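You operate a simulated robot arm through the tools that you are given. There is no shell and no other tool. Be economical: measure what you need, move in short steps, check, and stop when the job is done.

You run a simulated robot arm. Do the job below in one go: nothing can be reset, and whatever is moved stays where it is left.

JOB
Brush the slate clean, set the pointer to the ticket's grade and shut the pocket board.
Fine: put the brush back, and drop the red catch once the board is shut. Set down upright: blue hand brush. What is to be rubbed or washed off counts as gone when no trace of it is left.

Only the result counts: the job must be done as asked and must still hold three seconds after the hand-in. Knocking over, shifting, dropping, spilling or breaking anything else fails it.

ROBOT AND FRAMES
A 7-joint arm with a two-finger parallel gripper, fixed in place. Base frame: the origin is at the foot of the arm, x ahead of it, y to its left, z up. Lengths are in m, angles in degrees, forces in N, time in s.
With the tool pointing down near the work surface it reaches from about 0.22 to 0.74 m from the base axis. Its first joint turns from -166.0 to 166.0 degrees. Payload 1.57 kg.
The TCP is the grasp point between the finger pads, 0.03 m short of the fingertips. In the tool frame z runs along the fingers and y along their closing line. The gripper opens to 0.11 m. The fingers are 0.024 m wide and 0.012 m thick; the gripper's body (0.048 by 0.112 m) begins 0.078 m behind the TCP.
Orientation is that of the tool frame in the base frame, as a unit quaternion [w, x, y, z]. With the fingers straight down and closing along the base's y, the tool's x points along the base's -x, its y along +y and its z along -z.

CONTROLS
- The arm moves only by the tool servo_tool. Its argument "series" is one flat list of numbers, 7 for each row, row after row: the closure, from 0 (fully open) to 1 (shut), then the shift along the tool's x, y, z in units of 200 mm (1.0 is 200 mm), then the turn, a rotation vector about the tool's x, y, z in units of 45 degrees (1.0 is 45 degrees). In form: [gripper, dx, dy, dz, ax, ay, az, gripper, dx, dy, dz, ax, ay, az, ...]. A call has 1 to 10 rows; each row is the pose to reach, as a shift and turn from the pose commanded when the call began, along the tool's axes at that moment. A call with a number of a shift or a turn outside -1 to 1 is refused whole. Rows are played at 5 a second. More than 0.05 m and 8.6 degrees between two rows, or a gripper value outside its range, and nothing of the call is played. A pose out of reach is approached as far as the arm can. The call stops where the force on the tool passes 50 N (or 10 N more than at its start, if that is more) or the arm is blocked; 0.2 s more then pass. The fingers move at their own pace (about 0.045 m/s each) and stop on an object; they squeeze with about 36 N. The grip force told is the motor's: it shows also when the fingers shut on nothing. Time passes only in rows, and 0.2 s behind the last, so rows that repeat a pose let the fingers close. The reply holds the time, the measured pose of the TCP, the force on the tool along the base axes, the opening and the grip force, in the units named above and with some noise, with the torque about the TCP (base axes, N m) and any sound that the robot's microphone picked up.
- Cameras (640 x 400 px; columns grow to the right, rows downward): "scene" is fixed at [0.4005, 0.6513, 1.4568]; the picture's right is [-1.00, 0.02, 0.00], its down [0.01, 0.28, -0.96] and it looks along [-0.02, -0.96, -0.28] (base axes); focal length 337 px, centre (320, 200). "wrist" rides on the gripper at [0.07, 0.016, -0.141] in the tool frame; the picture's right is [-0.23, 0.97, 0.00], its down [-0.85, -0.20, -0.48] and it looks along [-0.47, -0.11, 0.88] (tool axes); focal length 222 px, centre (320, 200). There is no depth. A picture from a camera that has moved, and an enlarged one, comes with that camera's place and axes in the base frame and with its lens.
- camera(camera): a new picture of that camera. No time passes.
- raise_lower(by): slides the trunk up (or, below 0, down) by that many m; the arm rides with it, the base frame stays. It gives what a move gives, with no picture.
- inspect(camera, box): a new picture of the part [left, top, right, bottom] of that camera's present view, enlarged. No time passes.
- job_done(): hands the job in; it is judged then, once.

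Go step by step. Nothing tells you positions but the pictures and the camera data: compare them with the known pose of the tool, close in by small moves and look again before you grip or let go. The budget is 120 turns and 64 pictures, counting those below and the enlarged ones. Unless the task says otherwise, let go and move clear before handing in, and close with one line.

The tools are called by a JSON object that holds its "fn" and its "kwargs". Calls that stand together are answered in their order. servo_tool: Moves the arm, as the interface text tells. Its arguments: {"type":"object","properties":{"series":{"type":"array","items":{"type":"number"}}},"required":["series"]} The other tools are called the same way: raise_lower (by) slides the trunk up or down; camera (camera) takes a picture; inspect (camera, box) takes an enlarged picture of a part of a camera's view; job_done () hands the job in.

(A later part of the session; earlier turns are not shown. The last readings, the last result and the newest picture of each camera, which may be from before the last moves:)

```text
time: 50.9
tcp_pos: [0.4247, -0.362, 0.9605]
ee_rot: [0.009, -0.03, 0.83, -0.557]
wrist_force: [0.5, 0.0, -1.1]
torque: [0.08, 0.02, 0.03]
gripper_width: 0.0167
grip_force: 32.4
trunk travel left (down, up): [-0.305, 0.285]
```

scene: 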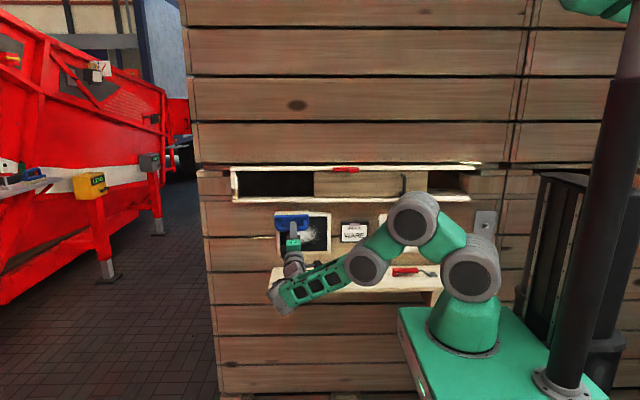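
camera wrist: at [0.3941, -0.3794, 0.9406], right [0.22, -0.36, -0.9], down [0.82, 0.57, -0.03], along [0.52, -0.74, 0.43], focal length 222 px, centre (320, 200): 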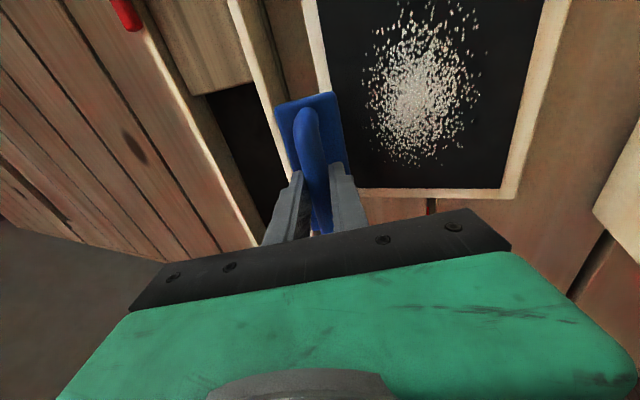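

{"fn": "servo_tool", "kwargs": {"series": [1, 0, 0, 0, 0.15, 0, 0, 1, 0, 0, 0, 0.3, 0, 0, 1, 0, 0, 0, 0.45, 0, 0, 1, 0, 0, 0, 0.6, 0, 0, 1, 0, 0, 0, 0.6, 0, 0]}}

```text
time: 52.0
tcp_pos: [0.4278, -0.3624, 0.9633]
ee_rot: [-0.016, 0.027, -0.684, 0.729]
wrist_force: [-0.7, 0.6, -1.9]
torque: [0.04, -0.01, -0.02]
gripper_width: 0.0169
grip_force: 32.2
out of reach, approached as far as the arm can: row 4, 5
trunk travel left (down, up): [-0.305, 0.285]
```

{"fn": "inspect", "kwargs": {"camera": "scene", "box": [250, 130, 530, 320]}}

```text
2.11 times, centred on (390, 225) of scene
camera zoom: at [0.4005, 0.6513, 1.4568], right [-1.0, 0.02, 0.0], down [0.01, 0.28, -0.96], along [-0.02, -0.96, -0.28], focal length 709 px, centre (173, 147)
```

zoom: 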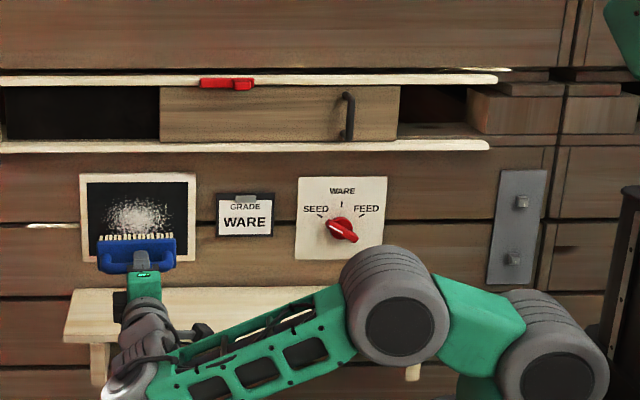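

Reached 94° with the forearm still sloping down. A lower trunk should allow more, so I'll raise the tool again and drop the trunk a further 0.2 m.

{"fn": "servo_tool", "kwargs": {"series": [1, 0, -0.15, 0.01, 0, 0, 0, 1, 0, -0.3, 0.02, 0, 0, 0, 1, 0, -0.45, 0.03, 0, 0, 0, 1, 0, -0.6, 0.04, 0, 0, 0, 1, 0, -0.75, 0.05, 0, 0, 0, 1, 0, -0.88, 0.055, 0, 0, 0, 1, 0, -1.0, 0.06, 0, 0, 0, 1, 0, -1.0, 0.06, 0, 0, 0]}}

{"fn": "raise_lower", "kwargs": {"by": -0.2}}

{"fn": "servo_tool", "kwargs": {"series": [1, 0, 0, 0, 0.12, 0, 0, 1, 0, 0, 0, 0.24, 0, 0, 1, 0, 0, 0, 0.36, 0, 0, 1, 0, 0, 0, 0.47, 0, 0, 1, 0, 0, 0, 0.47, 0, 0]}}

{"fn": "inspect", "kwargs": {"camera": "scene", "box": [250, 130, 530, 320]}}

```text
time: 53.9
tcp_pos: [0.4302, -0.3572, 1.1635]
ee_rot: [-0.014, 0.027, -0.678, 0.735]
wrist_force: [-0.3, -0.2, -1.1]
torque: [0.08, 0.01, 0.01]
gripper_width: 0.0171
grip_force: 32.0
trunk travel left (down, up): [-0.305, 0.285]
```

```text
time: 56.0
tcp_pos: [0.4316, -0.3579, 0.9637]
ee_rot: [-0.015, 0.026, -0.677, 0.736]
wrist_force: [0.8, -0.7, -0.9]
torque: [0.07, 0.0, 0.0]
gripper_width: 0.0169
grip_force: 32.2
trunk travel left (down, up): [-0.105, 0.485]
```

```text
time: 57.2
tcp_pos: [0.4304, -0.3576, 0.964]
ee_rot: [-0.021, 0.023, -0.53, 0.847]
wrist_force: [-0.3, 0.0, -1.5]
torque: [0.04, 0.0, 0.0]
gripper_width: 0.0173
grip_force: 32.1
trunk travel left (down, up): [-0.105, 0.485]
```

```text
2.11 times, centred on (390, 225) of scene
camera zoom: at [0.4005, 0.6513, 1.4568], right [-1.0, 0.02, 0.0], down [0.01, 0.28, -0.96], along [-0.02, -0.96, -0.28], focal length 709 px, centre (173, 147)
```

zoom: 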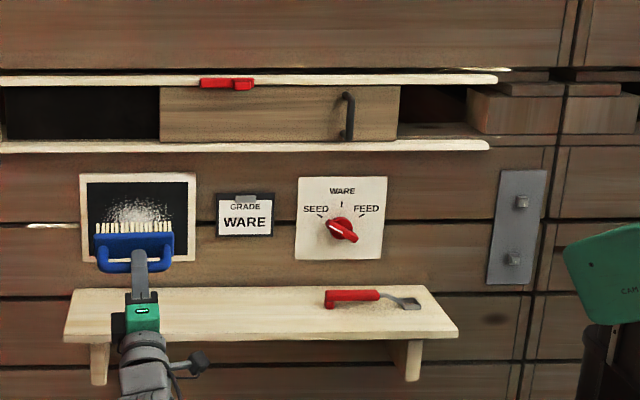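

Now the tool holds 116° pitch without complaint, so the bristles face the slate squarely. I approach to just short of the slate, trimming a small yaw.

{"fn": "servo_tool", "kwargs": {"series": [1, 0.01, 0.1, 0.14, 0, 0.014, -0.007, 1, 0.02, 0.2, 0.28, 0, 0.028, -0.014, 1, 0.03, 0.31, 0.42, 0, 0.042, -0.02, 1, 0.04, 0.42, 0.57, 0, 0.042, -0.02, 1, 0.04, 0.42, 0.57, 0, 0.042, -0.02]}}

{"fn": "inspect", "kwargs": {"camera": "scene", "box": [260, 200, 360, 270]}}

{"fn": "camera", "kwargs": {"camera": "wrist"}}

```text
time: 58.4
tcp_pos: [0.4302, -0.4985, 0.9365]
ee_rot: [-0.004, 0.014, -0.53, 0.848]
wrist_force: [0.0, -0.3, -1.5]
torque: [0.11, 0.0, -0.01]
gripper_width: 0.0167
grip_force: 32.3
trunk travel left (down, up): [-0.105, 0.485]
```

```text
5.71 times, centred on (310, 235) of scene
camera zoom: at [0.4005, 0.6513, 1.4568], right [-1.0, 0.02, 0.0], down [0.01, 0.28, -0.96], along [-0.02, -0.96, -0.28], focal length 1924 px, centre (377, 0)
```

zoom: 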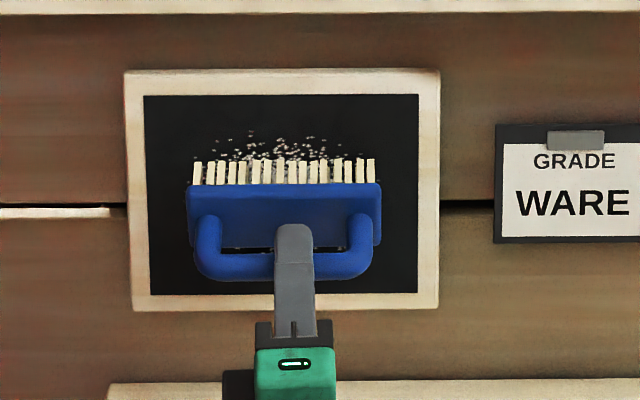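

```text
26 pictures are left
camera wrist: at [0.3555, -0.378, 0.8625], right [0.22, -0.42, -0.88], down [0.84, 0.54, -0.05], along [0.49, -0.73, 0.47], focal length 222 px, centre (320, 200)
```

wrist: 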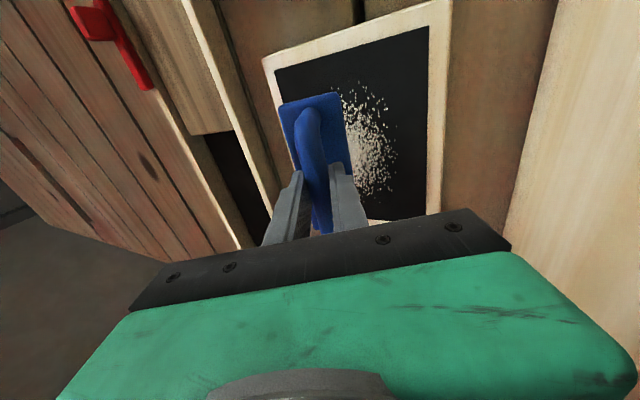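

Well placed over the chalk. I advance in small steps to feel the contact.

{"fn": "servo_tool", "kwargs": {"series": [1, 0.001, 0.022, 0.045, 0, 0, 0, 1, 0.002, 0.033, 0.0675, 0, 0, 0, 1, 0.002, 0.042, 0.085, 0, 0, 0, 1, 0.002, 0.049, 0.1, 0, 0, 0, 1, 0.002, 0.049, 0.1, 0, 0, 0]}}

```text
time: 59.6
tcp_pos: [0.4315, -0.5178, 0.9378]
ee_rot: [-0.004, 0.014, -0.53, 0.848]
wrist_force: [-3.6, 12.6, -3.1]
torque: [0.11, 0.12, 0.56]
gripper_width: 0.0171
grip_force: 32.2
trunk travel left (down, up): [-0.105, 0.485]
```

Contact at about 12 N, slightly heavier on the +x end. I trim the yaw and sweep up and down.

{"fn": "servo_tool", "kwargs": {"series": [1, 0, 0, 0, 0, -0.03, 0.015, 1, 0.002, -0.09, 0.044, 0, -0.03, 0.015, 1, 0.004, -0.18, 0.088, 0, -0.03, 0.015, 1, 0.002, -0.09, 0.044, 0, -0.03, 0.015, 1, 0, 0, 0, 0, -0.03, 0.015, 1, -0.002, 0.09, -0.044, 0, -0.03, 0.015, 1, -0.004, 0.18, -0.088, 0, -0.03, 0.015, 1, -0.002, 0.09, -0.044, 0, -0.03, 0.015, 1, 0, 0, 0, 0, -0.03, 0.015]}}

{"fn": "inspect", "kwargs": {"camera": "scene", "box": [260, 200, 360, 270]}}

```text
time: 61.6
tcp_pos: [0.4313, -0.5177, 0.9376]
ee_rot: [-0.015, 0.021, -0.53, 0.847]
wrist_force: [0.1, 0.6, -1.3]
torque: [0.05, 0.0, 0.0]
gripper_width: 0.017
grip_force: 31.9
trunk travel left (down, up): [-0.105, 0.485]
```

```text
5.71 times, centred on (310, 235) of scene
camera zoom: at [0.4005, 0.6513, 1.4568], right [-1.0, 0.02, 0.0], down [0.01, 0.28, -0.96], along [-0.02, -0.96, -0.28], focal length 1924 px, centre (377, 0)
```

zoom: 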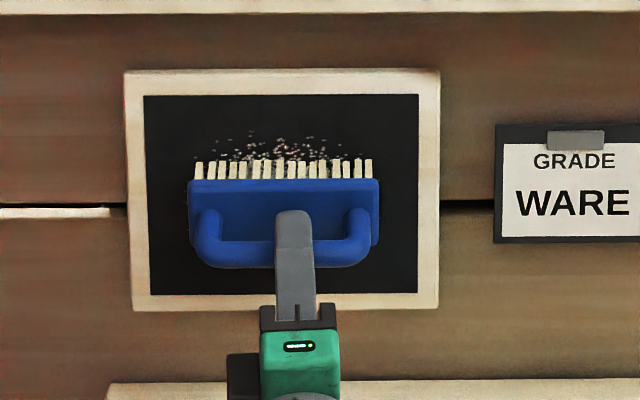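

Yaw trim released the contact. I press in again gently.

{"fn": "servo_tool", "kwargs": {"series": [1, 0.001, 0.0065, 0.0135, 0, 0, 0, 1, 0.0014, 0.013, 0.027, 0, 0, 0, 1, 0.0014, 0.013, 0.027, 0, 0, 0]}}

```text
time: 62.4
tcp_pos: [0.4317, -0.5223, 0.9416]
ee_rot: [-0.016, 0.02, -0.528, 0.849]
wrist_force: [-2.5, 34.3, 4.4]
torque: [-0.22, 0.07, -0.05]
gripper_width: 0.0173
grip_force: 32.7
trunk travel left (down, up): [-0.105, 0.485]
```

Contact is stiff (34 N) but nicely centred now. I ease back 2 mm and sweep.

{"fn": "servo_tool", "kwargs": {"series": [1, -0.0005, -0.0044, -0.009, 0, 0, 0, 1, 0.0005, -0.05, 0.013, 0, 0, 0, 1, 0.0015, -0.095, 0.035, 0, 0, 0, 1, 0.0035, -0.184, 0.079, 0, 0, 0, 1, 0.0015, -0.095, 0.035, 0, 0, 0, 1, -0.0005, -0.0044, -0.009, 0, 0, 0, 1, -0.0025, 0.086, -0.053, 0, 0, 0, 1, -0.0045, 0.175, -0.097, 0, 0, 0, 1, -0.0025, 0.086, -0.053, 0, 0, 0, 1, -0.0005, -0.0044, -0.009, 0, 0, 0]}}

{"fn": "inspect", "kwargs": {"camera": "scene", "box": [260, 200, 360, 270]}}

```text
time: 64.6
tcp_pos: [0.4311, -0.5227, 0.9378]
ee_rot: [-0.016, 0.021, -0.53, 0.848]
wrist_force: [-0.2, -0.5, -0.4]
torque: [0.06, 0.01, 0.01]
gripper_width: 0.0167
grip_force: 32.1
trunk travel left (down, up): [-0.105, 0.485]
```

```text
5.71 times, centred on (310, 235) of scene
camera zoom: at [0.4005, 0.6513, 1.4568], right [-1.0, 0.02, 0.0], down [0.01, 0.28, -0.96], along [-0.02, -0.96, -0.28], focal length 1924 px, centre (377, 0)
```

zoom: 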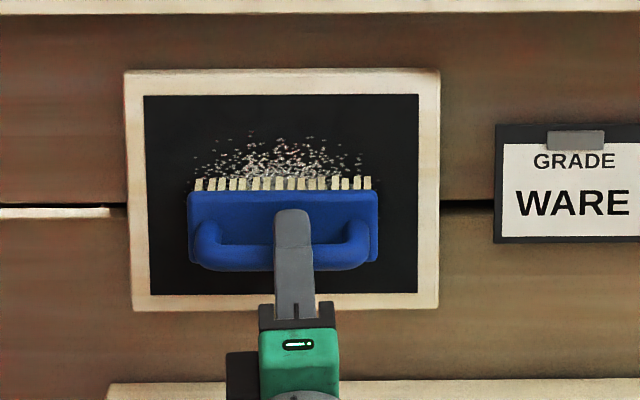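

Chalk remains: the brush pivoted in the grip about its round bar, losing contact. I need a stiffer grip with the fingertips resting on the brush's block. I retreat, raise the trunk, and will set the brush down to re-grip.

{"fn": "servo_tool", "kwargs": {"series": [1, -0.01, -0.11, -0.17, 0, 0, 0, 1, -0.02, -0.22, -0.34, 0, 0, 0, 1, -0.03, -0.33, -0.5, 0, 0, 0, 1, -0.037, -0.44, -0.67, 0, 0, 0, 1, -0.037, -0.44, -0.67, 0, 0, 0]}}

{"fn": "servo_tool", "kwargs": {"series": [1, 0, 0, 0, -0.12, 0, 0, 1, 0, 0, 0, -0.24, 0, 0, 1, 0, 0, 0, -0.36, 0, 0, 1, 0, 0, 0, -0.48, 0, 0, 1, 0, 0, 0, -0.48, 0, 0]}}

{"fn": "raise_lower", "kwargs": {"by": 0.2}}

```text
time: 65.8
tcp_pos: [0.4309, -0.3653, 0.9576]
ee_rot: [-0.014, 0.02, -0.53, 0.848]
wrist_force: [0.5, 0.5, -0.2]
torque: [0.06, 0.01, -0.01]
gripper_width: 0.017
grip_force: 32.3
trunk travel left (down, up): [-0.105, 0.485]
```

```text
time: 67.0
tcp_pos: [0.4311, -0.3641, 0.9591]
ee_rot: [-0.011, 0.023, -0.68, 0.732]
wrist_force: [-0.4, 0.7, -1.6]
torque: [0.04, -0.03, -0.03]
gripper_width: 0.017
grip_force: 31.7
trunk travel left (down, up): [-0.105, 0.485]
```

```text
time: 69.2
tcp_pos: [0.4311, -0.3639, 1.1576]
ee_rot: [-0.011, 0.023, -0.679, 0.733]
wrist_force: [0.4, 0.5, -1.0]
torque: [0.05, 0.01, 0.01]
gripper_width: 0.0168
grip_force: 32.4
trunk travel left (down, up): [-0.305, 0.285]
```

{"fn": "servo_tool", "kwargs": {"series": [1, 0, 0.08, -0.005, -0.14, 0, 0, 1, 0, 0.16, -0.01, -0.28, 0, 0, 1, 0, 0.25, -0.02, -0.42, 0, 0, 1, 0, 0.34, -0.02, -0.56, 0, 0, 1, 0, 0.43, -0.03, -0.7, 0, 0, 1, 0, 0.52, -0.03, -0.85, 0, 0, 1, 0, 0.6, -0.04, -1.0, 0, 0, 1, 0, 0.6, -0.04, -1.0, 0, 0]}}

{"fn": "camera", "kwargs": {"camera": "scene"}}

```text
time: 71.0
tcp_pos: [0.4283, -0.3643, 1.0381]
ee_rot: [0.002, -0.026, 0.909, -0.417]
wrist_force: [0.0, 0.8, -2.0]
torque: [0.06, 0.0, 0.02]
gripper_width: 0.0169
grip_force: 31.9
trunk travel left (down, up): [-0.305, 0.285]
```

```text
23 pictures are left
```

scene: 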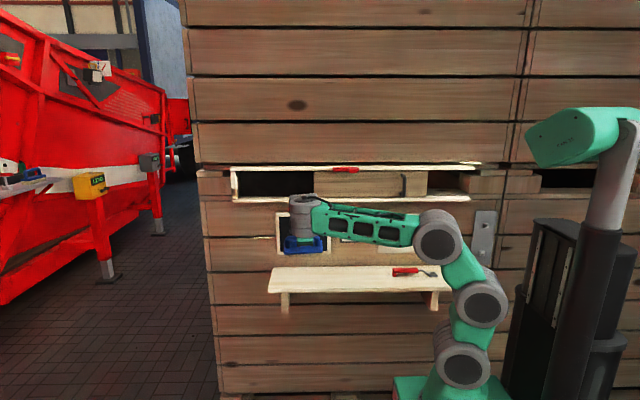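

{"fn": "servo_tool", "kwargs": {"series": [1, 0.03, -0.01, 0.13, -0.05, 0, 0, 1, 0.06, -0.02, 0.27, -0.11, 0.01, 0.01, 1, 0.09, -0.03, 0.41, -0.17, 0.01, 0.01, 1, 0.12, -0.05, 0.55, -0.22, 0.02, 0.02, 1, 0.15, -0.06, 0.69, -0.28, 0.025, 0.02, 1, 0.18, -0.07, 0.83, -0.33, 0.025, 0.022, 1, 0.205, -0.08, 0.963, -0.385, 0.025, 0.022, 1, 0.205, -0.08, 0.963, -0.385, 0.025, 0.022]}}

{"fn": "inspect", "kwargs": {"camera": "scene", "box": [280, 225, 350, 290]}}

```text
time: 72.8
tcp_pos: [0.3931, -0.5236, 0.9241]
ee_rot: [-0.008, -0.013, 0.961, -0.277]
wrist_force: [0.5, -0.9, -1.4]
torque: [0.01, 0.01, -0.01]
gripper_width: 0.0169
grip_force: 32.0
trunk travel left (down, up): [-0.305, 0.285]
```

```text
6.15 times, centred on (315, 258) of scene
camera zoom: at [0.4005, 0.6513, 1.4568], right [-1.0, 0.02, 0.0], down [0.01, 0.28, -0.96], along [-0.02, -0.96, -0.28], focal length 2072 px, centre (351, -154)
```

zoom: 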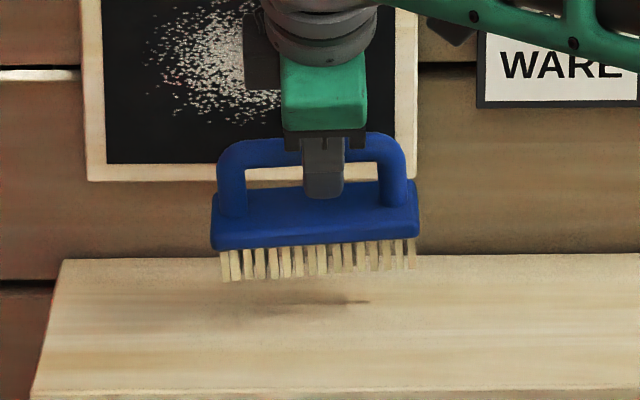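

The brush hangs nearly upright. Lowering it gently to the shelf.

{"fn": "servo_tool", "kwargs": {"series": [1, 0, 0.04, 0.06, 0, 0, 0, 1, 0, 0.075, 0.12, 0, 0, 0, 1, 0, 0.095, 0.15, 0, 0, 0, 1, 0, 0.109, 0.174, 0, 0, 0, 1, 0, 0.115, 0.184, 0, 0, 0]}}

```text
time: 74.0
tcp_pos: [0.3907, -0.5245, 0.8854]
ee_rot: [-0.005, -0.012, 0.96, -0.278]
wrist_force: [-2.5, -1.0, 11.7]
torque: [0.03, -0.6, -0.04]
gripper_width: 0.0169
grip_force: 32.2
trunk travel left (down, up): [-0.305, 0.285]
```

Contact made. Release, back out along the tool, then raise the trunk for the steeper re-grip.

{"fn": "servo_tool", "kwargs": {"series": [0.9, 0, 0.11, 0.18, 0, 0, 0, 0.62, 0, 0.109, 0.174, 0, 0, 0, 0.62, 0, 0.109, 0.174, 0, 0, 0, 0.62, 0, 0.109, 0.174, 0, 0, 0, 0.62, 0, 0.109, 0.05, 0, 0, 0, 0.62, 0, 0.109, -0.15, 0, 0, 0, 0.62, 0, 0.15, -0.35, 0, 0, 0, 0.62, 0, 0.24, -0.55, 0, 0, 0, 0.62, 0, 0.33, -0.7, 0, 0, 0, 0.62, 0, 0.41, -0.85, 0, 0, 0]}}

{"fn": "raise_lower", "kwargs": {"by": 0.2}}

{"fn": "inspect", "kwargs": {"camera": "scene", "box": [280, 225, 350, 290]}}

```text
time: 74.4
tcp_pos: [0.3953, -0.5306, 0.8709]
ee_rot: [0.004, -0.008, 0.956, -0.292]
wrist_force: [2.4, -3.6, 9.0]
torque: [-0.38, 0.01, 0.01]
gripper_width: 0.0171
grip_force: 32.1
trunk travel left (down, up): [-0.305, 0.285]
stopped in row 1: the force on the tool passed its limit (the readings are from after the stop); the commanded pose is now the measured one
```

```text
time: 76.5
tcp_pos: [0.3951, -0.5306, 1.0673]
ee_rot: [0.001, -0.009, 0.957, -0.289]
wrist_force: [-0.4, -0.7, -1.0]
torque: [-0.02, 0.02, 0.03]
gripper_width: 0.0169
grip_force: 31.6
trunk travel left (down, up): [-0.505, 0.085]
```

```text
6.15 times, centred on (315, 258) of scene
camera zoom: at [0.4005, 0.6513, 1.4568], right [-1.0, 0.02, 0.0], down [0.01, 0.28, -0.96], along [-0.02, -0.96, -0.28], focal length 2072 px, centre (351, -154)
```

zoom: 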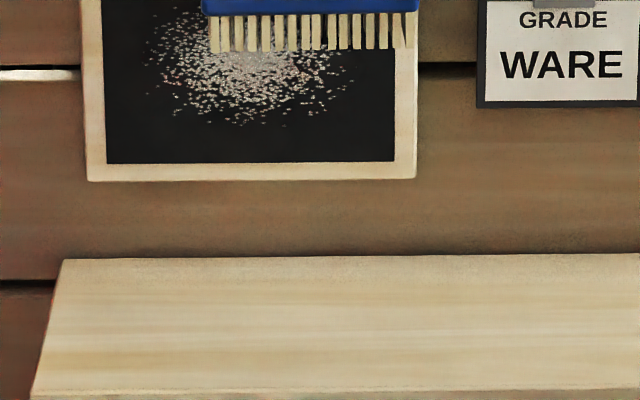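

I wrongly re-applied the downward offset in that call (offsets start afresh each call); it stopped on force and the brush is still held, now squared up by the shelf. I'll lower it back carefully.

{"fn": "servo_tool", "kwargs": {"series": [1, 0, 0.08, 0.12, 0, 0, 0, 1, 0, 0.16, 0.24, 0, 0, 0, 1, 0, 0.24, 0.36, 0, 0, 0, 1, 0, 0.32, 0.48, 0, 0, 0, 1, 0, 0.4, 0.6, 0, 0, 0, 1, 0, 0.46, 0.69, 0, 0, 0, 1, 0, 0.5, 0.75, 0, 0, 0, 1, 0, 0.52, 0.78, 0, 0, 0, 1, 0, 0.52, 0.78, 0, 0, 0]}}

{"fn": "inspect", "kwargs": {"camera": "scene", "box": [280, 225, 350, 290]}}

```text
time: 78.5
tcp_pos: [0.394, -0.529, 0.881]
ee_rot: [0.002, -0.009, 0.957, -0.29]
wrist_force: [-0.2, -0.6, -2.0]
torque: [0.01, 0.0, -0.01]
gripper_width: 0.017
grip_force: 31.9
trunk travel left (down, up): [-0.505, 0.085]
```

```text
6.15 times, centred on (315, 258) of scene
camera zoom: at [0.4005, 0.6513, 1.4568], right [-1.0, 0.02, 0.0], down [0.01, 0.28, -0.96], along [-0.02, -0.96, -0.28], focal length 2072 px, centre (351, -154)
```

zoom: 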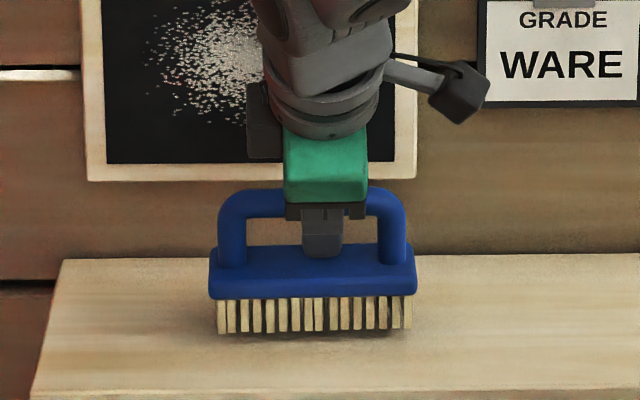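

{"fn": "servo_tool", "kwargs": {"series": [1, 0, 0.008, 0.012, 0, 0, 0, 1, 0, 0.014, 0.02, 0, 0, 0, 1, 0, 0.018, 0.026, 0, 0, 0]}}

```text
time: 79.3
tcp_pos: [0.3938, -0.529, 0.8748]
ee_rot: [0.001, -0.009, 0.957, -0.289]
wrist_force: [-0.2, 0.0, -0.3]
torque: [-0.01, 0.03, 0.01]
gripper_width: 0.0172
grip_force: 31.9
trunk travel left (down, up): [-0.505, 0.085]
```

{"fn": "servo_tool", "kwargs": {"series": [1, 0, 0.005, 0.008, 0, 0, 0, 1, 0, 0.005, 0.008, 0, 0, 0]}}

```text
time: 80.0
tcp_pos: [0.3926, -0.5292, 0.8725]
ee_rot: [0.0, -0.008, 0.957, -0.289]
wrist_force: [-0.5, 0.5, -1.2]
torque: [0.01, 0.01, 0.01]
gripper_width: 0.0169
grip_force: 32.2
trunk travel left (down, up): [-0.505, 0.085]
```

{"fn": "servo_tool", "kwargs": {"series": [1, 0, 0.004, 0.006, 0, 0, 0, 1, 0, 0.008, 0.012, 0, 0, 0, 1, 0, 0.008, 0.012, 0, 0, 0]}}

```text
time: 80.8
tcp_pos: [0.3947, -0.5298, 0.8724]
ee_rot: [0.002, -0.008, 0.957, -0.291]
wrist_force: [-2.4, 2.7, 11.5]
torque: [-0.06, -0.57, 0.12]
gripper_width: 0.0169
grip_force: 32.1
trunk travel left (down, up): [-0.505, 0.085]
```

Contact at 11 N. Now open a little while withdrawing along the tool (fresh offsets), then back away.

{"fn": "servo_tool", "kwargs": {"series": [0.8, 0, 0, -0.01, 0, 0, 0, 0.8, 0, 0, -0.02, 0, 0, 0, 0.7, 0, 0, -0.05, 0, 0, 0, 0.62, 0, 0, -0.1, 0, 0, 0, 0.62, 0, 0, -0.2, 0, 0, 0, 0.5, 0, 0, -0.35, 0, 0, 0, 0.5, 0, 0, -0.5, 0, 0, 0, 0.5, 0, 0, -0.5, 0, 0, 0]}}

{"fn": "inspect", "kwargs": {"camera": "wrist", "box": [200, 70, 440, 240]}}

```text
time: 82.5
tcp_pos: [0.3929, -0.4731, 0.9533]
ee_rot: [0.001, -0.009, 0.957, -0.289]
wrist_force: [0.3, -0.5, 0.3]
torque: [0.0, -0.02, -0.02]
gripper_width: 0.0553
grip_force: 0.0
trunk travel left (down, up): [-0.505, 0.085]
```

```text
2.35 times, centred on (320, 155) of wrist
camera zoom: at [0.3206, -0.3815, 1.062], right [0.21, 0.82, -0.54], down [0.85, 0.11, 0.51], along [0.47, -0.57, -0.67], focal length 523 px, centre (320, 306)
```

zoom: 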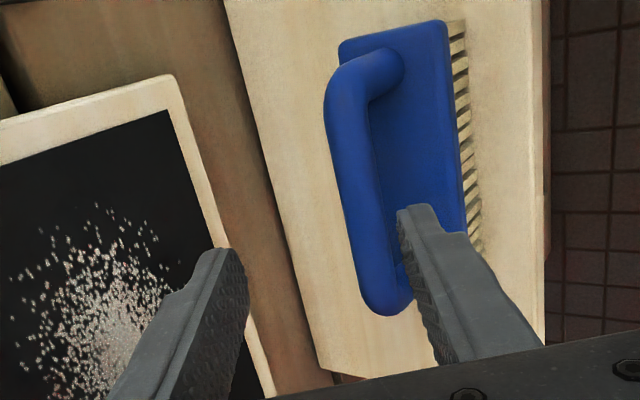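

{"fn": "inspect", "kwargs": {"camera": "scene", "box": [280, 225, 350, 290]}}

```text
6.15 times, centred on (315, 258) of scene
camera zoom: at [0.4005, 0.6513, 1.4568], right [-1.0, 0.02, 0.0], down [0.01, 0.28, -0.96], along [-0.02, -0.96, -0.28], focal length 2072 px, centre (351, -154)
```

zoom: 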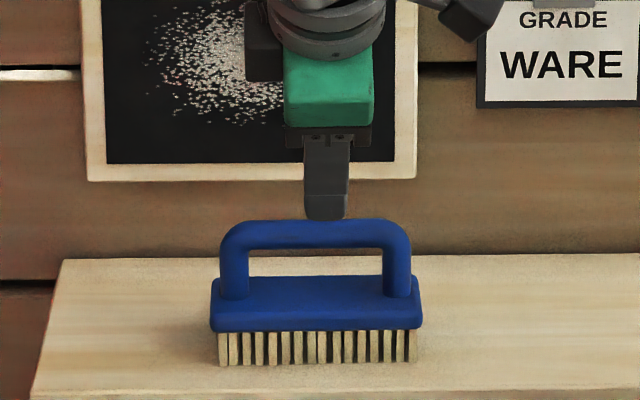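

The brush got dragged about 2.5 cm forward on withdrawal, but it stands upright at about y = -0.51. I'll straighten the tool to nearly vertical above it and re-grip with the fingertips down against the block.

{"fn": "servo_tool", "kwargs": {"series": [0.5, 0, -0.03, 0.0, -0.12, 0, 0, 0.5, 0, -0.06, 0.02, -0.25, 0, 0, 0.5, 0, -0.09, 0.04, -0.37, 0, 0, 0.5, 0, -0.12, 0.06, -0.49, 0, 0, 0.5, 0, -0.139, 0.08, -0.613, 0, 0, 0.5, 0, -0.139, 0.08, -0.613, 0, 0]}}

{"fn": "inspect", "kwargs": {"camera": "wrist", "box": [200, 70, 440, 240]}}

```text
time: 84.0
tcp_pos: [0.3937, -0.5067, 0.9553]
ee_rot: [0.0, -0.008, 0.999, -0.052]
wrist_force: [0.3, -0.2, -0.2]
torque: [-0.01, 0.0, 0.04]
gripper_width: 0.0548
grip_force: 0.0
trunk travel left (down, up): [-0.505, 0.085]
```

```text
2.35 times, centred on (320, 155) of wrist
camera zoom: at [0.3229, -0.4752, 1.0946], right [0.21, 0.97, -0.1], down [0.86, -0.13, 0.49], along [0.47, -0.19, -0.86], focal length 523 px, centre (320, 306)
```

zoom: 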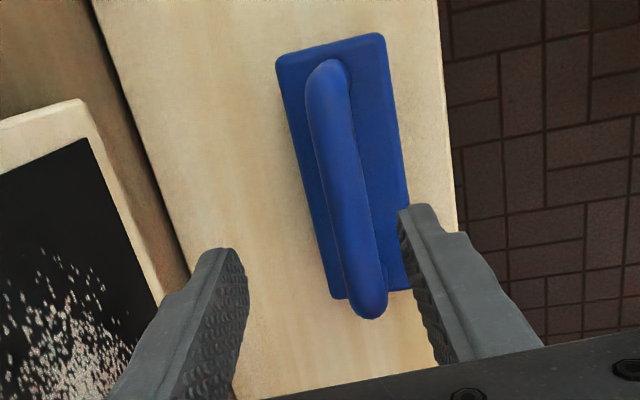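

{"fn": "servo_tool", "kwargs": {"series": [0.5, 0, 0.02, 0.13, 0, 0, 0, 0.5, 0, 0.04, 0.27, 0, 0, 0, 0.5, 0, 0.06, 0.38, 0, 0, 0, 0.5, 0, 0.063, 0.42, 0, 0, 0, 0.62, 0, 0.063, 0.43, 0, 0, 0, 0.62, 0, 0.063, 0.43, 0, 0, 0]}}

{"fn": "inspect", "kwargs": {"camera": "scene", "box": [280, 225, 350, 290]}}

```text
time: 85.3
tcp_pos: [0.3936, -0.5022, 0.8684]
ee_rot: [0.0, -0.009, 0.999, -0.053]
wrist_force: [0.2, 1.2, 4.6]
torque: [0.14, -0.07, 0.03]
gripper_width: 0.0426
grip_force: 0.2
trunk travel left (down, up): [-0.505, 0.085]
```

```text
6.15 times, centred on (315, 258) of scene
camera zoom: at [0.4005, 0.6513, 1.4568], right [-1.0, 0.02, 0.0], down [0.01, 0.28, -0.96], along [-0.02, -0.96, -0.28], focal length 2072 px, centre (351, -154)
```

zoom: 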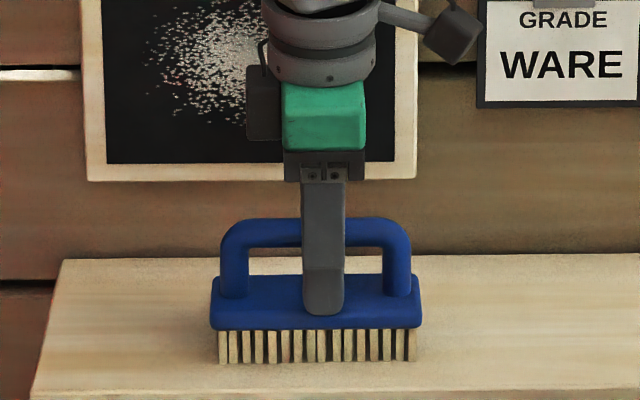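

The fingertips rest on the block (4.6 N). Close.

{"fn": "servo_tool", "kwargs": {"series": [0.8, 0, 0, 0, 0, 0, 0, 1, 0, 0, 0, 0, 0, 0, 1, 0, 0, 0, 0, 0, 0, 1, 0, 0, 0, 0, 0, 0]}}

```text
time: 86.3
tcp_pos: [0.394, -0.5033, 0.8675]
ee_rot: [0.0, -0.009, 0.999, -0.052]
wrist_force: [-0.4, 0.5, 2.7]
torque: [0.05, -0.14, -0.15]
gripper_width: 0.0169
grip_force: 32.4
trunk travel left (down, up): [-0.505, 0.085]
```

Now a stiff grip. Lift out, pitching to about 50°.

{"fn": "servo_tool", "kwargs": {"series": [1, 0, -0.008, -0.075, 0, 0, 0, 1, 0, -0.0156, -0.149, 0, 0, 0, 1, -0.02, 0.08, -0.22, 0.12, 0, 0, 1, -0.05, 0.18, -0.3, 0.25, 0, 0, 1, -0.08, 0.28, -0.36, 0.38, 0, 0, 1, -0.1, 0.38, -0.43, 0.5, 0, 0, 1, -0.13, 0.48, -0.5, 0.63, 0, 0, 1, -0.16, 0.57, -0.57, 0.76, 0, 0, 1, -0.18, 0.65, -0.63, 0.88, 0, 0, 1, -0.18, 0.65, -0.63, 1.0, 0, 0]}}

```text
time: 88.5
tcp_pos: [0.4282, -0.3599, 0.9802]
ee_rot: [0.003, -0.008, 0.902, -0.431]
wrist_force: [0.1, 0.1, -1.4]
torque: [0.01, 0.0, -0.01]
gripper_width: 0.0169
grip_force: 31.9
trunk travel left (down, up): [-0.505, 0.085]
```

{"fn": "servo_tool", "kwargs": {"series": [1, 0, -0.13, -0.105, 0.07, 0, 0, 1, 0, -0.26, -0.21, 0.13, 0, 0, 1, 0, -0.39, -0.315, 0.2, 0, 0, 1, 0, -0.52, -0.42, 0.27, 0, 0, 1, 0, -0.65, -0.525, 0.33, 0, 0, 1, 0, -0.777, -0.63, 0.4, 0, 0, 1, 0, -0.777, -0.63, 0.4, 0, 0]}}

{"fn": "raise_lower", "kwargs": {"by": -0.2}}

```text
time: 90.2
tcp_pos: [0.4294, -0.3596, 1.1801]
ee_rot: [0.003, -0.009, 0.824, -0.567]
wrist_force: [0.7, 0.4, -1.3]
torque: [0.07, -0.02, -0.01]
gripper_width: 0.0172
grip_force: 31.6
trunk travel left (down, up): [-0.505, 0.085]
```

```text
time: 92.3
tcp_pos: [0.4293, -0.3596, 0.9797]
ee_rot: [0.005, -0.008, 0.824, -0.566]
wrist_force: [-1.2, -0.2, -0.8]
torque: [0.02, 0.04, 0.0]
gripper_width: 0.0171
grip_force: 32.0
trunk travel left (down, up): [-0.305, 0.285]
```

{"fn": "servo_tool", "kwargs": {"series": [1, 0, -0.15, -0.06, 0.08, 0, 0, 1, 0, -0.3, -0.12, 0.17, 0, 0, 1, 0, -0.46, -0.18, 0.25, 0, 0, 1, 0, -0.62, -0.24, 0.34, 0, 0, 1, 0, -0.78, -0.3, 0.43, 0, 0, 1, 0, -0.934, -0.358, 0.52, 0, 0, 1, 0, -0.934, -0.358, 0.6, 0, 0, 1, 0, -0.934, -0.358, 0.6, 0, 0]}}

{"fn": "raise_lower", "kwargs": {"by": -0.2}}

```text
time: 94.1
tcp_pos: [0.4303, -0.359, 1.1816]
ee_rot: [-0.006, 0.007, -0.678, 0.735]
wrist_force: [-0.9, -0.7, -1.5]
torque: [0.06, 0.03, -0.03]
gripper_width: 0.0171
grip_force: 31.6
trunk travel left (down, up): [-0.305, 0.285]
```

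```text
time: 96.3
tcp_pos: [0.4309, -0.3605, 0.9819]
ee_rot: [-0.006, 0.008, -0.679, 0.734]
wrist_force: [0.2, 0.3, -0.3]
torque: [0.07, -0.01, 0.0]
gripper_width: 0.0171
grip_force: 31.3
trunk travel left (down, up): [-0.105, 0.485]
```

Pitch is 94.5° with the trunk low. Approach to just before the slate.

{"fn": "servo_tool", "kwargs": {"series": [1, 0.004, 0.06, 0.2, 0.01, 0, 0, 1, 0.008, 0.12, 0.4, 0.02, 0, 0, 1, 0.012, 0.19, 0.6, 0.033, 0, 0, 1, 0.016, 0.247, 0.74, 0.033, 0, 0, 1, 0.016, 0.247, 0.783, 0.033, 0, 0, 1, 0.016, 0.247, 0.783, 0.033, 0, 0]}}

{"fn": "inspect", "kwargs": {"camera": "scene", "box": [260, 200, 360, 270]}}

```text
time: 97.7
tcp_pos: [0.4299, -0.5208, 0.9423]
ee_rot: [-0.006, 0.008, -0.67, 0.742]
wrist_force: [-0.5, -0.8, -1.8]
torque: [0.06, -0.02, 0.03]
gripper_width: 0.0168
grip_force: 32.1
trunk travel left (down, up): [-0.105, 0.485]
```

```text
5.71 times, centred on (310, 235) of scene
camera zoom: at [0.4005, 0.6513, 1.4568], right [-1.0, 0.02, 0.0], down [0.01, 0.28, -0.96], along [-0.02, -0.96, -0.28], focal length 1924 px, centre (377, 0)
```

zoom: 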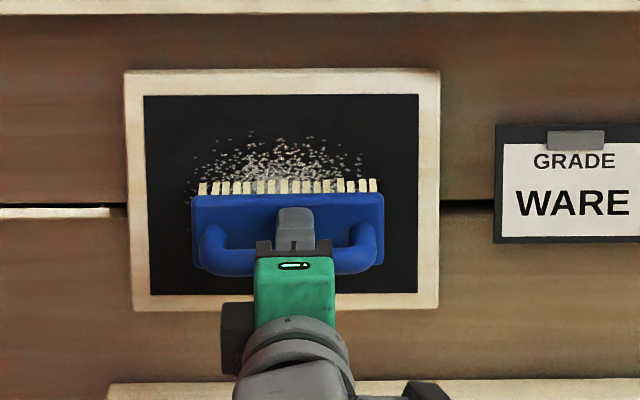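

{"fn": "servo_tool", "kwargs": {"series": [1, 0.001, 0.004, 0.04, 0, 0, 0, 1, 0.001, 0.006, 0.055, 0, 0, 0, 1, 0.001, 0.007, 0.068, 0, 0, 0, 1, 0.001, 0.007, 0.068, 0, 0, 0]}}

```text
time: 98.7
tcp_pos: [0.4291, -0.5339, 0.9446]
ee_rot: [-0.007, 0.007, -0.67, 0.742]
wrist_force: [-1.4, -0.5, -0.5]
torque: [-0.02, 0.03, -0.02]
gripper_width: 0.017
grip_force: 31.9
trunk travel left (down, up): [-0.105, 0.485]
```

{"fn": "servo_tool", "kwargs": {"series": [1, 0, 0.001, 0.008, 0, 0, 0, 1, 0, 0.0015, 0.015, 0, 0, 0, 1, 0, 0.0015, 0.015, 0, 0, 0]}}

```text
time: 99.5
tcp_pos: [0.4293, -0.5377, 0.9432]
ee_rot: [-0.005, 0.006, -0.67, 0.742]
wrist_force: [-1.1, 1.1, -1.1]
torque: [0.04, -0.01, 0.0]
gripper_width: 0.0168
grip_force: 32.6
trunk travel left (down, up): [-0.105, 0.485]
```

{"fn": "servo_tool", "kwargs": {"series": [1, 0, 0.001, 0.007, 0, 0, 0, 1, 0, 0.0015, 0.014, 0, 0, 0, 1, 0, 0.0015, 0.014, 0, 0, 0]}}

```text
time: 100.3
tcp_pos: [0.4308, -0.5381, 0.9467]
ee_rot: [-0.006, 0.008, -0.67, 0.743]
wrist_force: [1.7, 22.6, -1.3]
torque: [0.55, -0.03, -1.14]
gripper_width: 0.0169
grip_force: 31.8
trunk travel left (down, up): [-0.105, 0.485]
```

Contact, but heavy at the -x end and the lower edge. I trim yaw and pitch slightly after easing off.

{"fn": "servo_tool", "kwargs": {"series": [1, 0, 0, -0.01, 0, 0, 0, 1, 0, 0, -0.01, -0.025, 0.035, -0.003, 1, 0, 0, -0.003, -0.025, 0.035, -0.003, 1, 0, 0, 0, -0.025, 0.035, -0.003, 1, 0, 0, 0, -0.025, 0.035, -0.003]}}

```text
time: 101.5
tcp_pos: [0.4298, -0.539, 0.9448]
ee_rot: [0.003, -0.002, -0.676, 0.737]
wrist_force: [-1.3, 19.6, 0.4]
torque: [0.39, -0.08, 1.22]
gripper_width: 0.017
grip_force: 31.9
trunk travel left (down, up): [-0.105, 0.485]
```

{"fn": "servo_tool", "kwargs": {"series": [1, 0, 0, -0.006, 0, 0, 0, 1, 0, 0, -0.006, -0.028, -0.017, 0.001, 1, 0, 0, 0, -0.028, -0.017, 0.001, 1, 0, 0, 0, -0.028, -0.017, 0.001]}}

```text
time: 102.5
tcp_pos: [0.4293, -0.5395, 0.9447]
ee_rot: [0.0, 0.003, -0.686, 0.728]
wrist_force: [-5.3, 10.6, -3.8]
torque: [0.09, -0.15, -0.94]
gripper_width: 0.017
grip_force: 31.9
trunk travel left (down, up): [-0.105, 0.485]
```

Nearly flush now. Sweep up and down with about 10 N.

{"fn": "servo_tool", "kwargs": {"series": [1, 0, 0, 0.002, 0.01, 0.006, 0, 1, 0, -0.1, 0.008, 0.01, 0.006, 0, 1, 0, -0.2, 0.014, 0.01, 0.006, 0, 1, 0, -0.1, 0.008, 0.01, 0.006, 0, 1, 0, 0, 0.002, 0.01, 0.006, 0, 1, 0, 0.1, -0.004, 0.01, 0.006, 0, 1, 0, 0.2, -0.01, 0.01, 0.006, 0, 1, 0, 0.1, -0.004, 0.01, 0.006, 0, 1, 0, 0, 0.002, 0.01, 0.006, 0]}}

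{"fn": "inspect", "kwargs": {"camera": "scene", "box": [260, 200, 360, 270]}}

```text
time: 104.5
tcp_pos: [0.4304, -0.5392, 0.9428]
ee_rot: [0.002, 0.0, -0.682, 0.731]
wrist_force: [-0.7, 8.5, -4.3]
torque: [0.26, 0.07, 0.45]
gripper_width: 0.0168
grip_force: 31.7
trunk travel left (down, up): [-0.105, 0.485]
```

```text
5.71 times, centred on (310, 235) of scene
camera zoom: at [0.4005, 0.6513, 1.4568], right [-1.0, 0.02, 0.0], down [0.01, 0.28, -0.96], along [-0.02, -0.96, -0.28], focal length 1924 px, centre (377, 0)
```

zoom: 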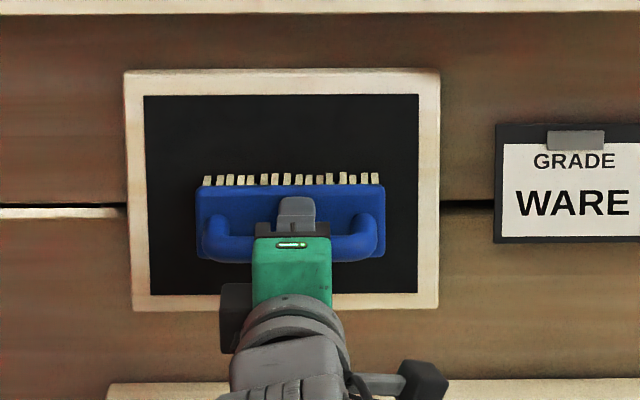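

The chalk is gone where the brush passed. I sweep a wider area to the left and below as well, to catch stray specks.

{"fn": "servo_tool", "kwargs": {"series": [1, -0.06, 0, 0, 0, 0, 0, 1, -0.125, 0, 0, 0, 0, 0, 1, -0.125, -0.1, 0.006, 0, 0, 0, 1, -0.125, -0.2, 0.012, 0, 0, 0, 1, -0.125, -0.1, 0.006, 0, 0, 0, 1, -0.125, 0, 0, 0, 0, 0, 1, -0.125, 0.1, -0.006, 0, 0, 0, 1, -0.125, 0.19, -0.012, 0, 0, 0, 1, -0.06, 0.19, -0.012, 0, 0, 0, 1, 0, 0.19, -0.012, 0, 0, 0]}}

{"fn": "servo_tool", "kwargs": {"series": [1, 0.06, 0, 0, 0, 0, 0, 1, 0.1, 0, 0, 0, 0, 0, 1, 0.1, -0.1, 0.006, 0, 0, 0, 1, 0.1, -0.2, 0.012, 0, 0, 0, 1, 0.1, -0.3, 0.018, 0, 0, 0, 1, 0.1, -0.39, 0.024, 0, 0, 0, 1, 0.05, -0.39, 0.024, 0, 0, 0, 1, 0, -0.39, 0.024, 0, 0, 0, 1, 0, -0.3, 0.018, 0, 0, 0, 1, 0, -0.2, 0.012, 0, 0, 0]}}

```text
time: 106.7
tcp_pos: [0.4303, -0.5395, 0.905]
ee_rot: [0.0, 0.002, -0.682, 0.731]
wrist_force: [9.2, 21.7, -1.7]
torque: [0.36, -0.08, -0.12]
gripper_width: 0.0169
grip_force: 32.0
trunk travel left (down, up): [-0.105, 0.485]
```

```text
time: 108.9
tcp_pos: [0.4297, -0.5393, 0.9482]
ee_rot: [0.0, 0.001, -0.681, 0.732]
wrist_force: [1.9, 7.4, 0.9]
torque: [0.04, 0.1, -0.33]
gripper_width: 0.0165
grip_force: 32.3
trunk travel left (down, up): [-0.105, 0.485]
```

Sweeps done. Retreat and check the slate.

{"fn": "servo_tool", "kwargs": {"series": [1, 0, -0.03, -0.15, 0, 0, 0, 1, 0, -0.08, -0.35, 0, 0, 0, 1, 0, -0.13, -0.55, 0, 0, 0, 1, 0, -0.18, -0.72, 0, 0, 0, 1, 0, -0.21, -0.89, 0, 0, 0, 1, 0, -0.21, -0.89, 0, 0, 0]}}

{"fn": "camera", "kwargs": {"camera": "wrist"}}

```text
time: 110.3
tcp_pos: [0.4339, -0.3688, 0.9802]
ee_rot: [0.002, 0.001, -0.681, 0.732]
wrist_force: [0.0, 0.3, -0.8]
torque: [0.03, 0.03, 0.04]
gripper_width: 0.0171
grip_force: 32.0
out of reach, approached as far as the arm can: row 5
trunk travel left (down, up): [-0.105, 0.485]
```

```text
13 pictures are left
camera wrist: at [0.3627, -0.2278, 0.9538], right [0.22, -0.07, -0.97], down [0.86, 0.49, 0.16], along [0.47, -0.87, 0.17], focal length 222 px, centre (320, 200)
```

wrist: 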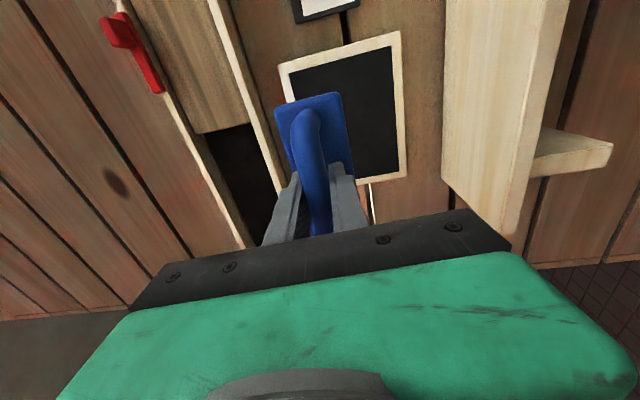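

The slate looks clean. I reverse the route to put the brush back: trunk up, tool down and unpitched in stages.

{"fn": "raise_lower", "kwargs": {"by": 0.2}}

{"fn": "servo_tool", "kwargs": {"series": [1, 0, 0.12, -0.01, -0.08, 0, 0, 1, 0, 0.25, -0.02, -0.16, 0, 0, 1, 0, 0.38, -0.03, -0.24, 0, 0, 1, 0, 0.5, -0.03, -0.32, 0, 0, 1, 0, 0.63, -0.04, -0.4, 0, 0, 1, 0, 0.76, -0.05, -0.48, 0, 0, 1, 0, 0.88, -0.06, -0.56, 0, 0, 1, 0, 0.98, -0.07, -0.6, 0, 0, 1, 0, 0.98, -0.07, -0.6, 0, 0]}}

{"fn": "raise_lower", "kwargs": {"by": 0.2}}

```text
time: 112.5
tcp_pos: [0.4332, -0.3704, 1.1782]
ee_rot: [0.002, 0.0, -0.682, 0.732]
wrist_force: [-0.2, 0.3, -1.2]
torque: [0.06, -0.02, -0.01]
gripper_width: 0.0167
grip_force: 31.7
trunk travel left (down, up): [-0.305, 0.285]
```

```text
time: 114.5
tcp_pos: [0.434, -0.3695, 0.9825]
ee_rot: [-0.001, 0.0, 0.834, -0.552]
wrist_force: [0.2, 0.4, -0.6]
torque: [0.05, 0.02, -0.04]
gripper_width: 0.017
grip_force: 31.6
trunk travel left (down, up): [-0.305, 0.285]
```

```text
time: 116.6
tcp_pos: [0.4333, -0.3697, 1.1831]
ee_rot: [-0.003, -0.001, 0.833, -0.553]
wrist_force: [0.8, 0.1, -1.4]
torque: [0.09, 0.02, 0.01]
gripper_width: 0.017
grip_force: 32.0
trunk travel left (down, up): [-0.505, 0.085]
```

{"fn": "servo_tool", "kwargs": {"series": [1, 0, 0.11, 0.05, -0.12, 0, 0, 1, 0, 0.22, 0.09, -0.24, 0, 0, 1, 0, 0.33, 0.14, -0.36, 0, 0, 1, 0, 0.44, 0.19, -0.48, 0, 0, 1, 0, 0.55, 0.23, -0.6, 0, 0, 1, 0, 0.66, 0.28, -0.72, 0, 0, 1, 0, 0.77, 0.33, -0.84, 0, 0, 1, 0, 0.874, 0.37, -0.95, 0, 0, 1, 0, 0.874, 0.37, -0.95, 0, 0]}}

```text
time: 118.6
tcp_pos: [0.4325, -0.3694, 0.9907]
ee_rot: [-0.001, 0.001, 0.978, -0.209]
wrist_force: [-0.6, -0.5, -1.0]
torque: [0.04, 0.02, 0.0]
gripper_width: 0.0169
grip_force: 32.1
trunk travel left (down, up): [-0.505, 0.085]
```

{"fn": "servo_tool", "kwargs": {"series": [1, 0.03, -0.01, 0.17, -0.07, 0, 0, 1, 0.06, -0.03, 0.34, -0.14, 0, 0, 1, 0.1, -0.045, 0.513, -0.21, 0, 0, 1, 0.13, -0.17, 0.57, -0.27, 0, 0, 1, 0.15, -0.29, 0.62, -0.33, 0, 0, 1, 0.17, -0.42, 0.68, -0.39, 0, 0, 1, 0.19, -0.538, 0.733, -0.436, 0, 0, 1, 0.19, -0.538, 0.733, -0.436, 0, 0]}}

{"fn": "inspect", "kwargs": {"camera": "scene", "box": [270, 205, 360, 290]}}

```text
time: 120.4
tcp_pos: [0.3937, -0.5294, 0.9043]
ee_rot: [-0.002, 0.001, 0.999, -0.039]
wrist_force: [-0.7, 0.5, -0.6]
torque: [0.02, 0.04, 0.02]
gripper_width: 0.0172
grip_force: 31.9
trunk travel left (down, up): [-0.505, 0.085]
```

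```text
4.71 times, centred on (315, 248) of scene
camera zoom: at [0.4005, 0.6513, 1.4568], right [-1.0, 0.02, 0.0], down [0.01, 0.28, -0.96], along [-0.02, -0.96, -0.28], focal length 1584 px, centre (344, -24)
```

zoom: 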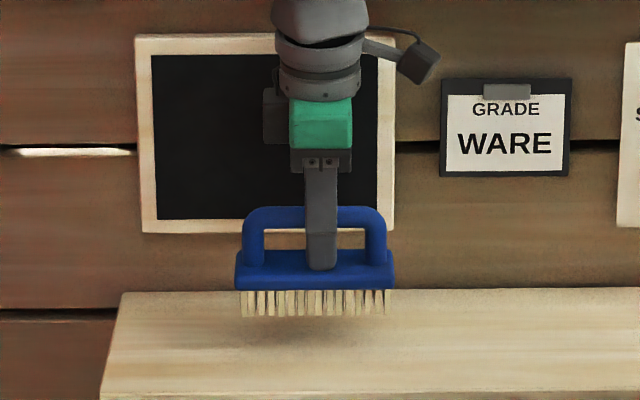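

The slate is clean. Lowering the brush.

{"fn": "servo_tool", "kwargs": {"series": [1, 0, 0.006, 0.08, 0, 0, 0, 1, 0, 0.011, 0.14, 0, 0, 0, 1, 0, 0.013, 0.168, 0, 0, 0, 1, 0, 0.013, 0.168, 0, 0, 0]}}

```text
time: 121.4
tcp_pos: [0.3936, -0.5279, 0.87]
ee_rot: [-0.001, 0.001, 0.999, -0.041]
wrist_force: [0.2, -0.1, -0.3]
torque: [0.0, 0.0, 0.0]
gripper_width: 0.0168
grip_force: 31.9
trunk travel left (down, up): [-0.505, 0.085]
```

{"fn": "servo_tool", "kwargs": {"series": [1, 0, 0, 0.008, 0, 0, 0, 1, 0, 0, 0.014, 0, 0, 0, 1, 0, 0, 0.014, 0, 0, 0]}}

```text
time: 122.2
tcp_pos: [0.3935, -0.5274, 0.8674]
ee_rot: [0.0, 0.0, 0.999, -0.041]
wrist_force: [-0.6, 0.7, -0.4]
torque: [0.0, 0.0, -0.02]
gripper_width: 0.0172
grip_force: 32.2
trunk travel left (down, up): [-0.505, 0.085]
```

{"fn": "servo_tool", "kwargs": {"series": [1, 0, 0, 0.007, 0, 0, 0, 1, 0, 0, 0.012, 0, 0, 0, 1, 0, 0, 0.012, 0, 0, 0]}}

```text
time: 123.0
tcp_pos: [0.3944, -0.5284, 0.8672]
ee_rot: [0.0, 0.001, 0.999, -0.043]
wrist_force: [-1.7, -2.0, 11.1]
torque: [0.24, 0.34, 0.03]
gripper_width: 0.0171
grip_force: 31.6
trunk travel left (down, up): [-0.505, 0.085]
```

Set down. Open fully clear first, then rise straight up before moving away from the wall.

{"fn": "servo_tool", "kwargs": {"series": [0.8, 0, 0, -0.005, 0, 0, 0, 0.5, 0, 0, -0.008, 0, 0, 0, 0.5, 0, 0, -0.008, 0, 0, 0, 0.5, 0, 0, -0.008, 0, 0, 0, 0.5, 0, 0, -0.1, 0, 0, 0, 0.5, 0, 0, -0.23, 0, 0, 0, 0.5, 0, 0.12, -0.3, 0, 0, 0, 0.5, 0, 0.3, -0.45, 0, 0, 0, 0.5, 0, 0.5, -0.6, 0, 0, 0, 0.5, 0, 0.7, -0.7, 0, 0, 0]}}

{"fn": "inspect", "kwargs": {"camera": "scene", "box": [220, 145, 480, 300]}}

```text
time: 125.2
tcp_pos: [0.3947, -0.3771, 0.9914]
ee_rot: [-0.001, 0.001, 0.999, -0.041]
wrist_force: [0.2, 0.3, 0.4]
torque: [0.02, 0.02, 0.0]
gripper_width: 0.0549
grip_force: 0.0
trunk travel left (down, up): [-0.505, 0.085]
```

```text
2.46 times, centred on (350, 222) of scene
camera zoom: at [0.4005, 0.6513, 1.4568], right [-1.0, 0.02, 0.0], down [0.01, 0.28, -0.96], along [-0.02, -0.96, -0.28], focal length 829 px, centre (246, 145)
```

zoom: 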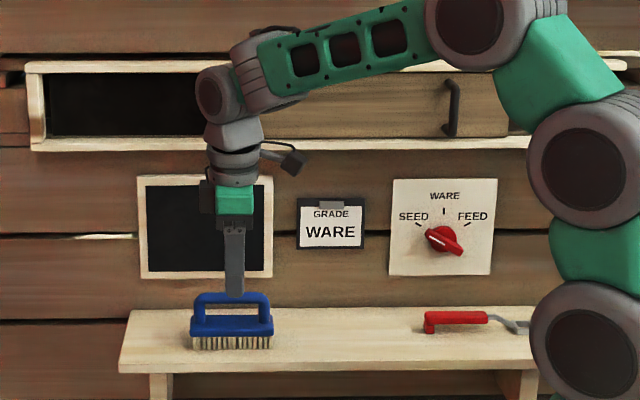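

{"fn": "inspect", "kwargs": {"camera": "scene", "box": [280, 245, 350, 290]}}

```text
8.89 times, centred on (315, 268) of scene
camera zoom: at [0.4005, 0.6513, 1.4568], right [-1.0, 0.02, 0.0], down [0.01, 0.28, -0.96], along [-0.02, -0.96, -0.28], focal length 2992 px, centre (364, -400)
```

zoom: 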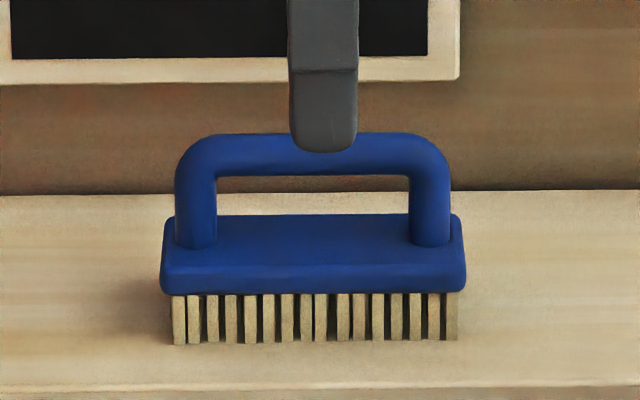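

The brush stands upright but about 2.4 cm forward of its original place (dragged slightly on withdrawal). I'll nudge it back with closed fingertips low on the block.

{"fn": "servo_tool", "kwargs": {"series": [1, 0, -0.04, 0.12, 0, 0, 0, 1, 0, -0.08, 0.24, 0, 0, 0, 1, 0, -0.12, 0.36, 0, 0, 0, 1, -0.01, -0.17, 0.48, 0, 0, 0, 1, -0.01, -0.22, 0.6, 0, 0, 0, 1, -0.01, -0.26, 0.71, 0, 0, 0, 1, -0.01, -0.26, 0.71, 0, 0, 0]}}

```text
time: 126.8
tcp_pos: [0.3948, -0.4407, 0.8567]
ee_rot: [-0.001, 0.0, 0.999, -0.041]
wrist_force: [-0.4, -0.6, 0.1]
torque: [0.01, 0.0, 0.02]
gripper_width: 0.0
grip_force: 21.2
trunk travel left (down, up): [-0.505, 0.085]
```

{"fn": "servo_tool", "kwargs": {"series": [1, -0.01, -0.05, 0.02, 0, 0, 0, 1, -0.01, -0.1, 0.024, 0, 0, 0, 1, -0.01, -0.14, 0.027, 0, 0, 0, 1, -0.01, -0.18, 0.03, 0, 0, 0, 1, -0.01, -0.21, 0.032, 0, 0, 0, 1, -0.01, -0.245, 0.034, 0, 0, 0, 1, -0.01, -0.245, 0.034, 0, 0, 0, 1, -0.01, -0.1, 0.02, 0, 0, 0, 1, -0.01, 0.1, 0, 0, 0, 0, 1, -0.01, 0.25, -0.15, 0, 0, 0]}}

{"fn": "inspect", "kwargs": {"camera": "scene", "box": [280, 245, 350, 290]}}

```text
time: 129.0
tcp_pos: [0.3977, -0.3866, 0.8815]
ee_rot: [-0.002, 0.001, 0.999, -0.041]
wrist_force: [0.0, 1.4, 0.5]
torque: [0.03, -0.01, -0.03]
gripper_width: 0.0003
grip_force: 21.2
trunk travel left (down, up): [-0.505, 0.085]
```

```text
8.89 times, centred on (315, 268) of scene
camera zoom: at [0.4005, 0.6513, 1.4568], right [-1.0, 0.02, 0.0], down [0.01, 0.28, -0.96], along [-0.02, -0.96, -0.28], focal length 2992 px, centre (364, -400)
```

zoom: 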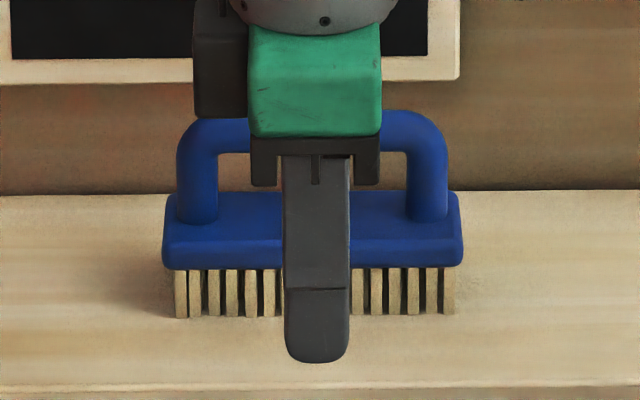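

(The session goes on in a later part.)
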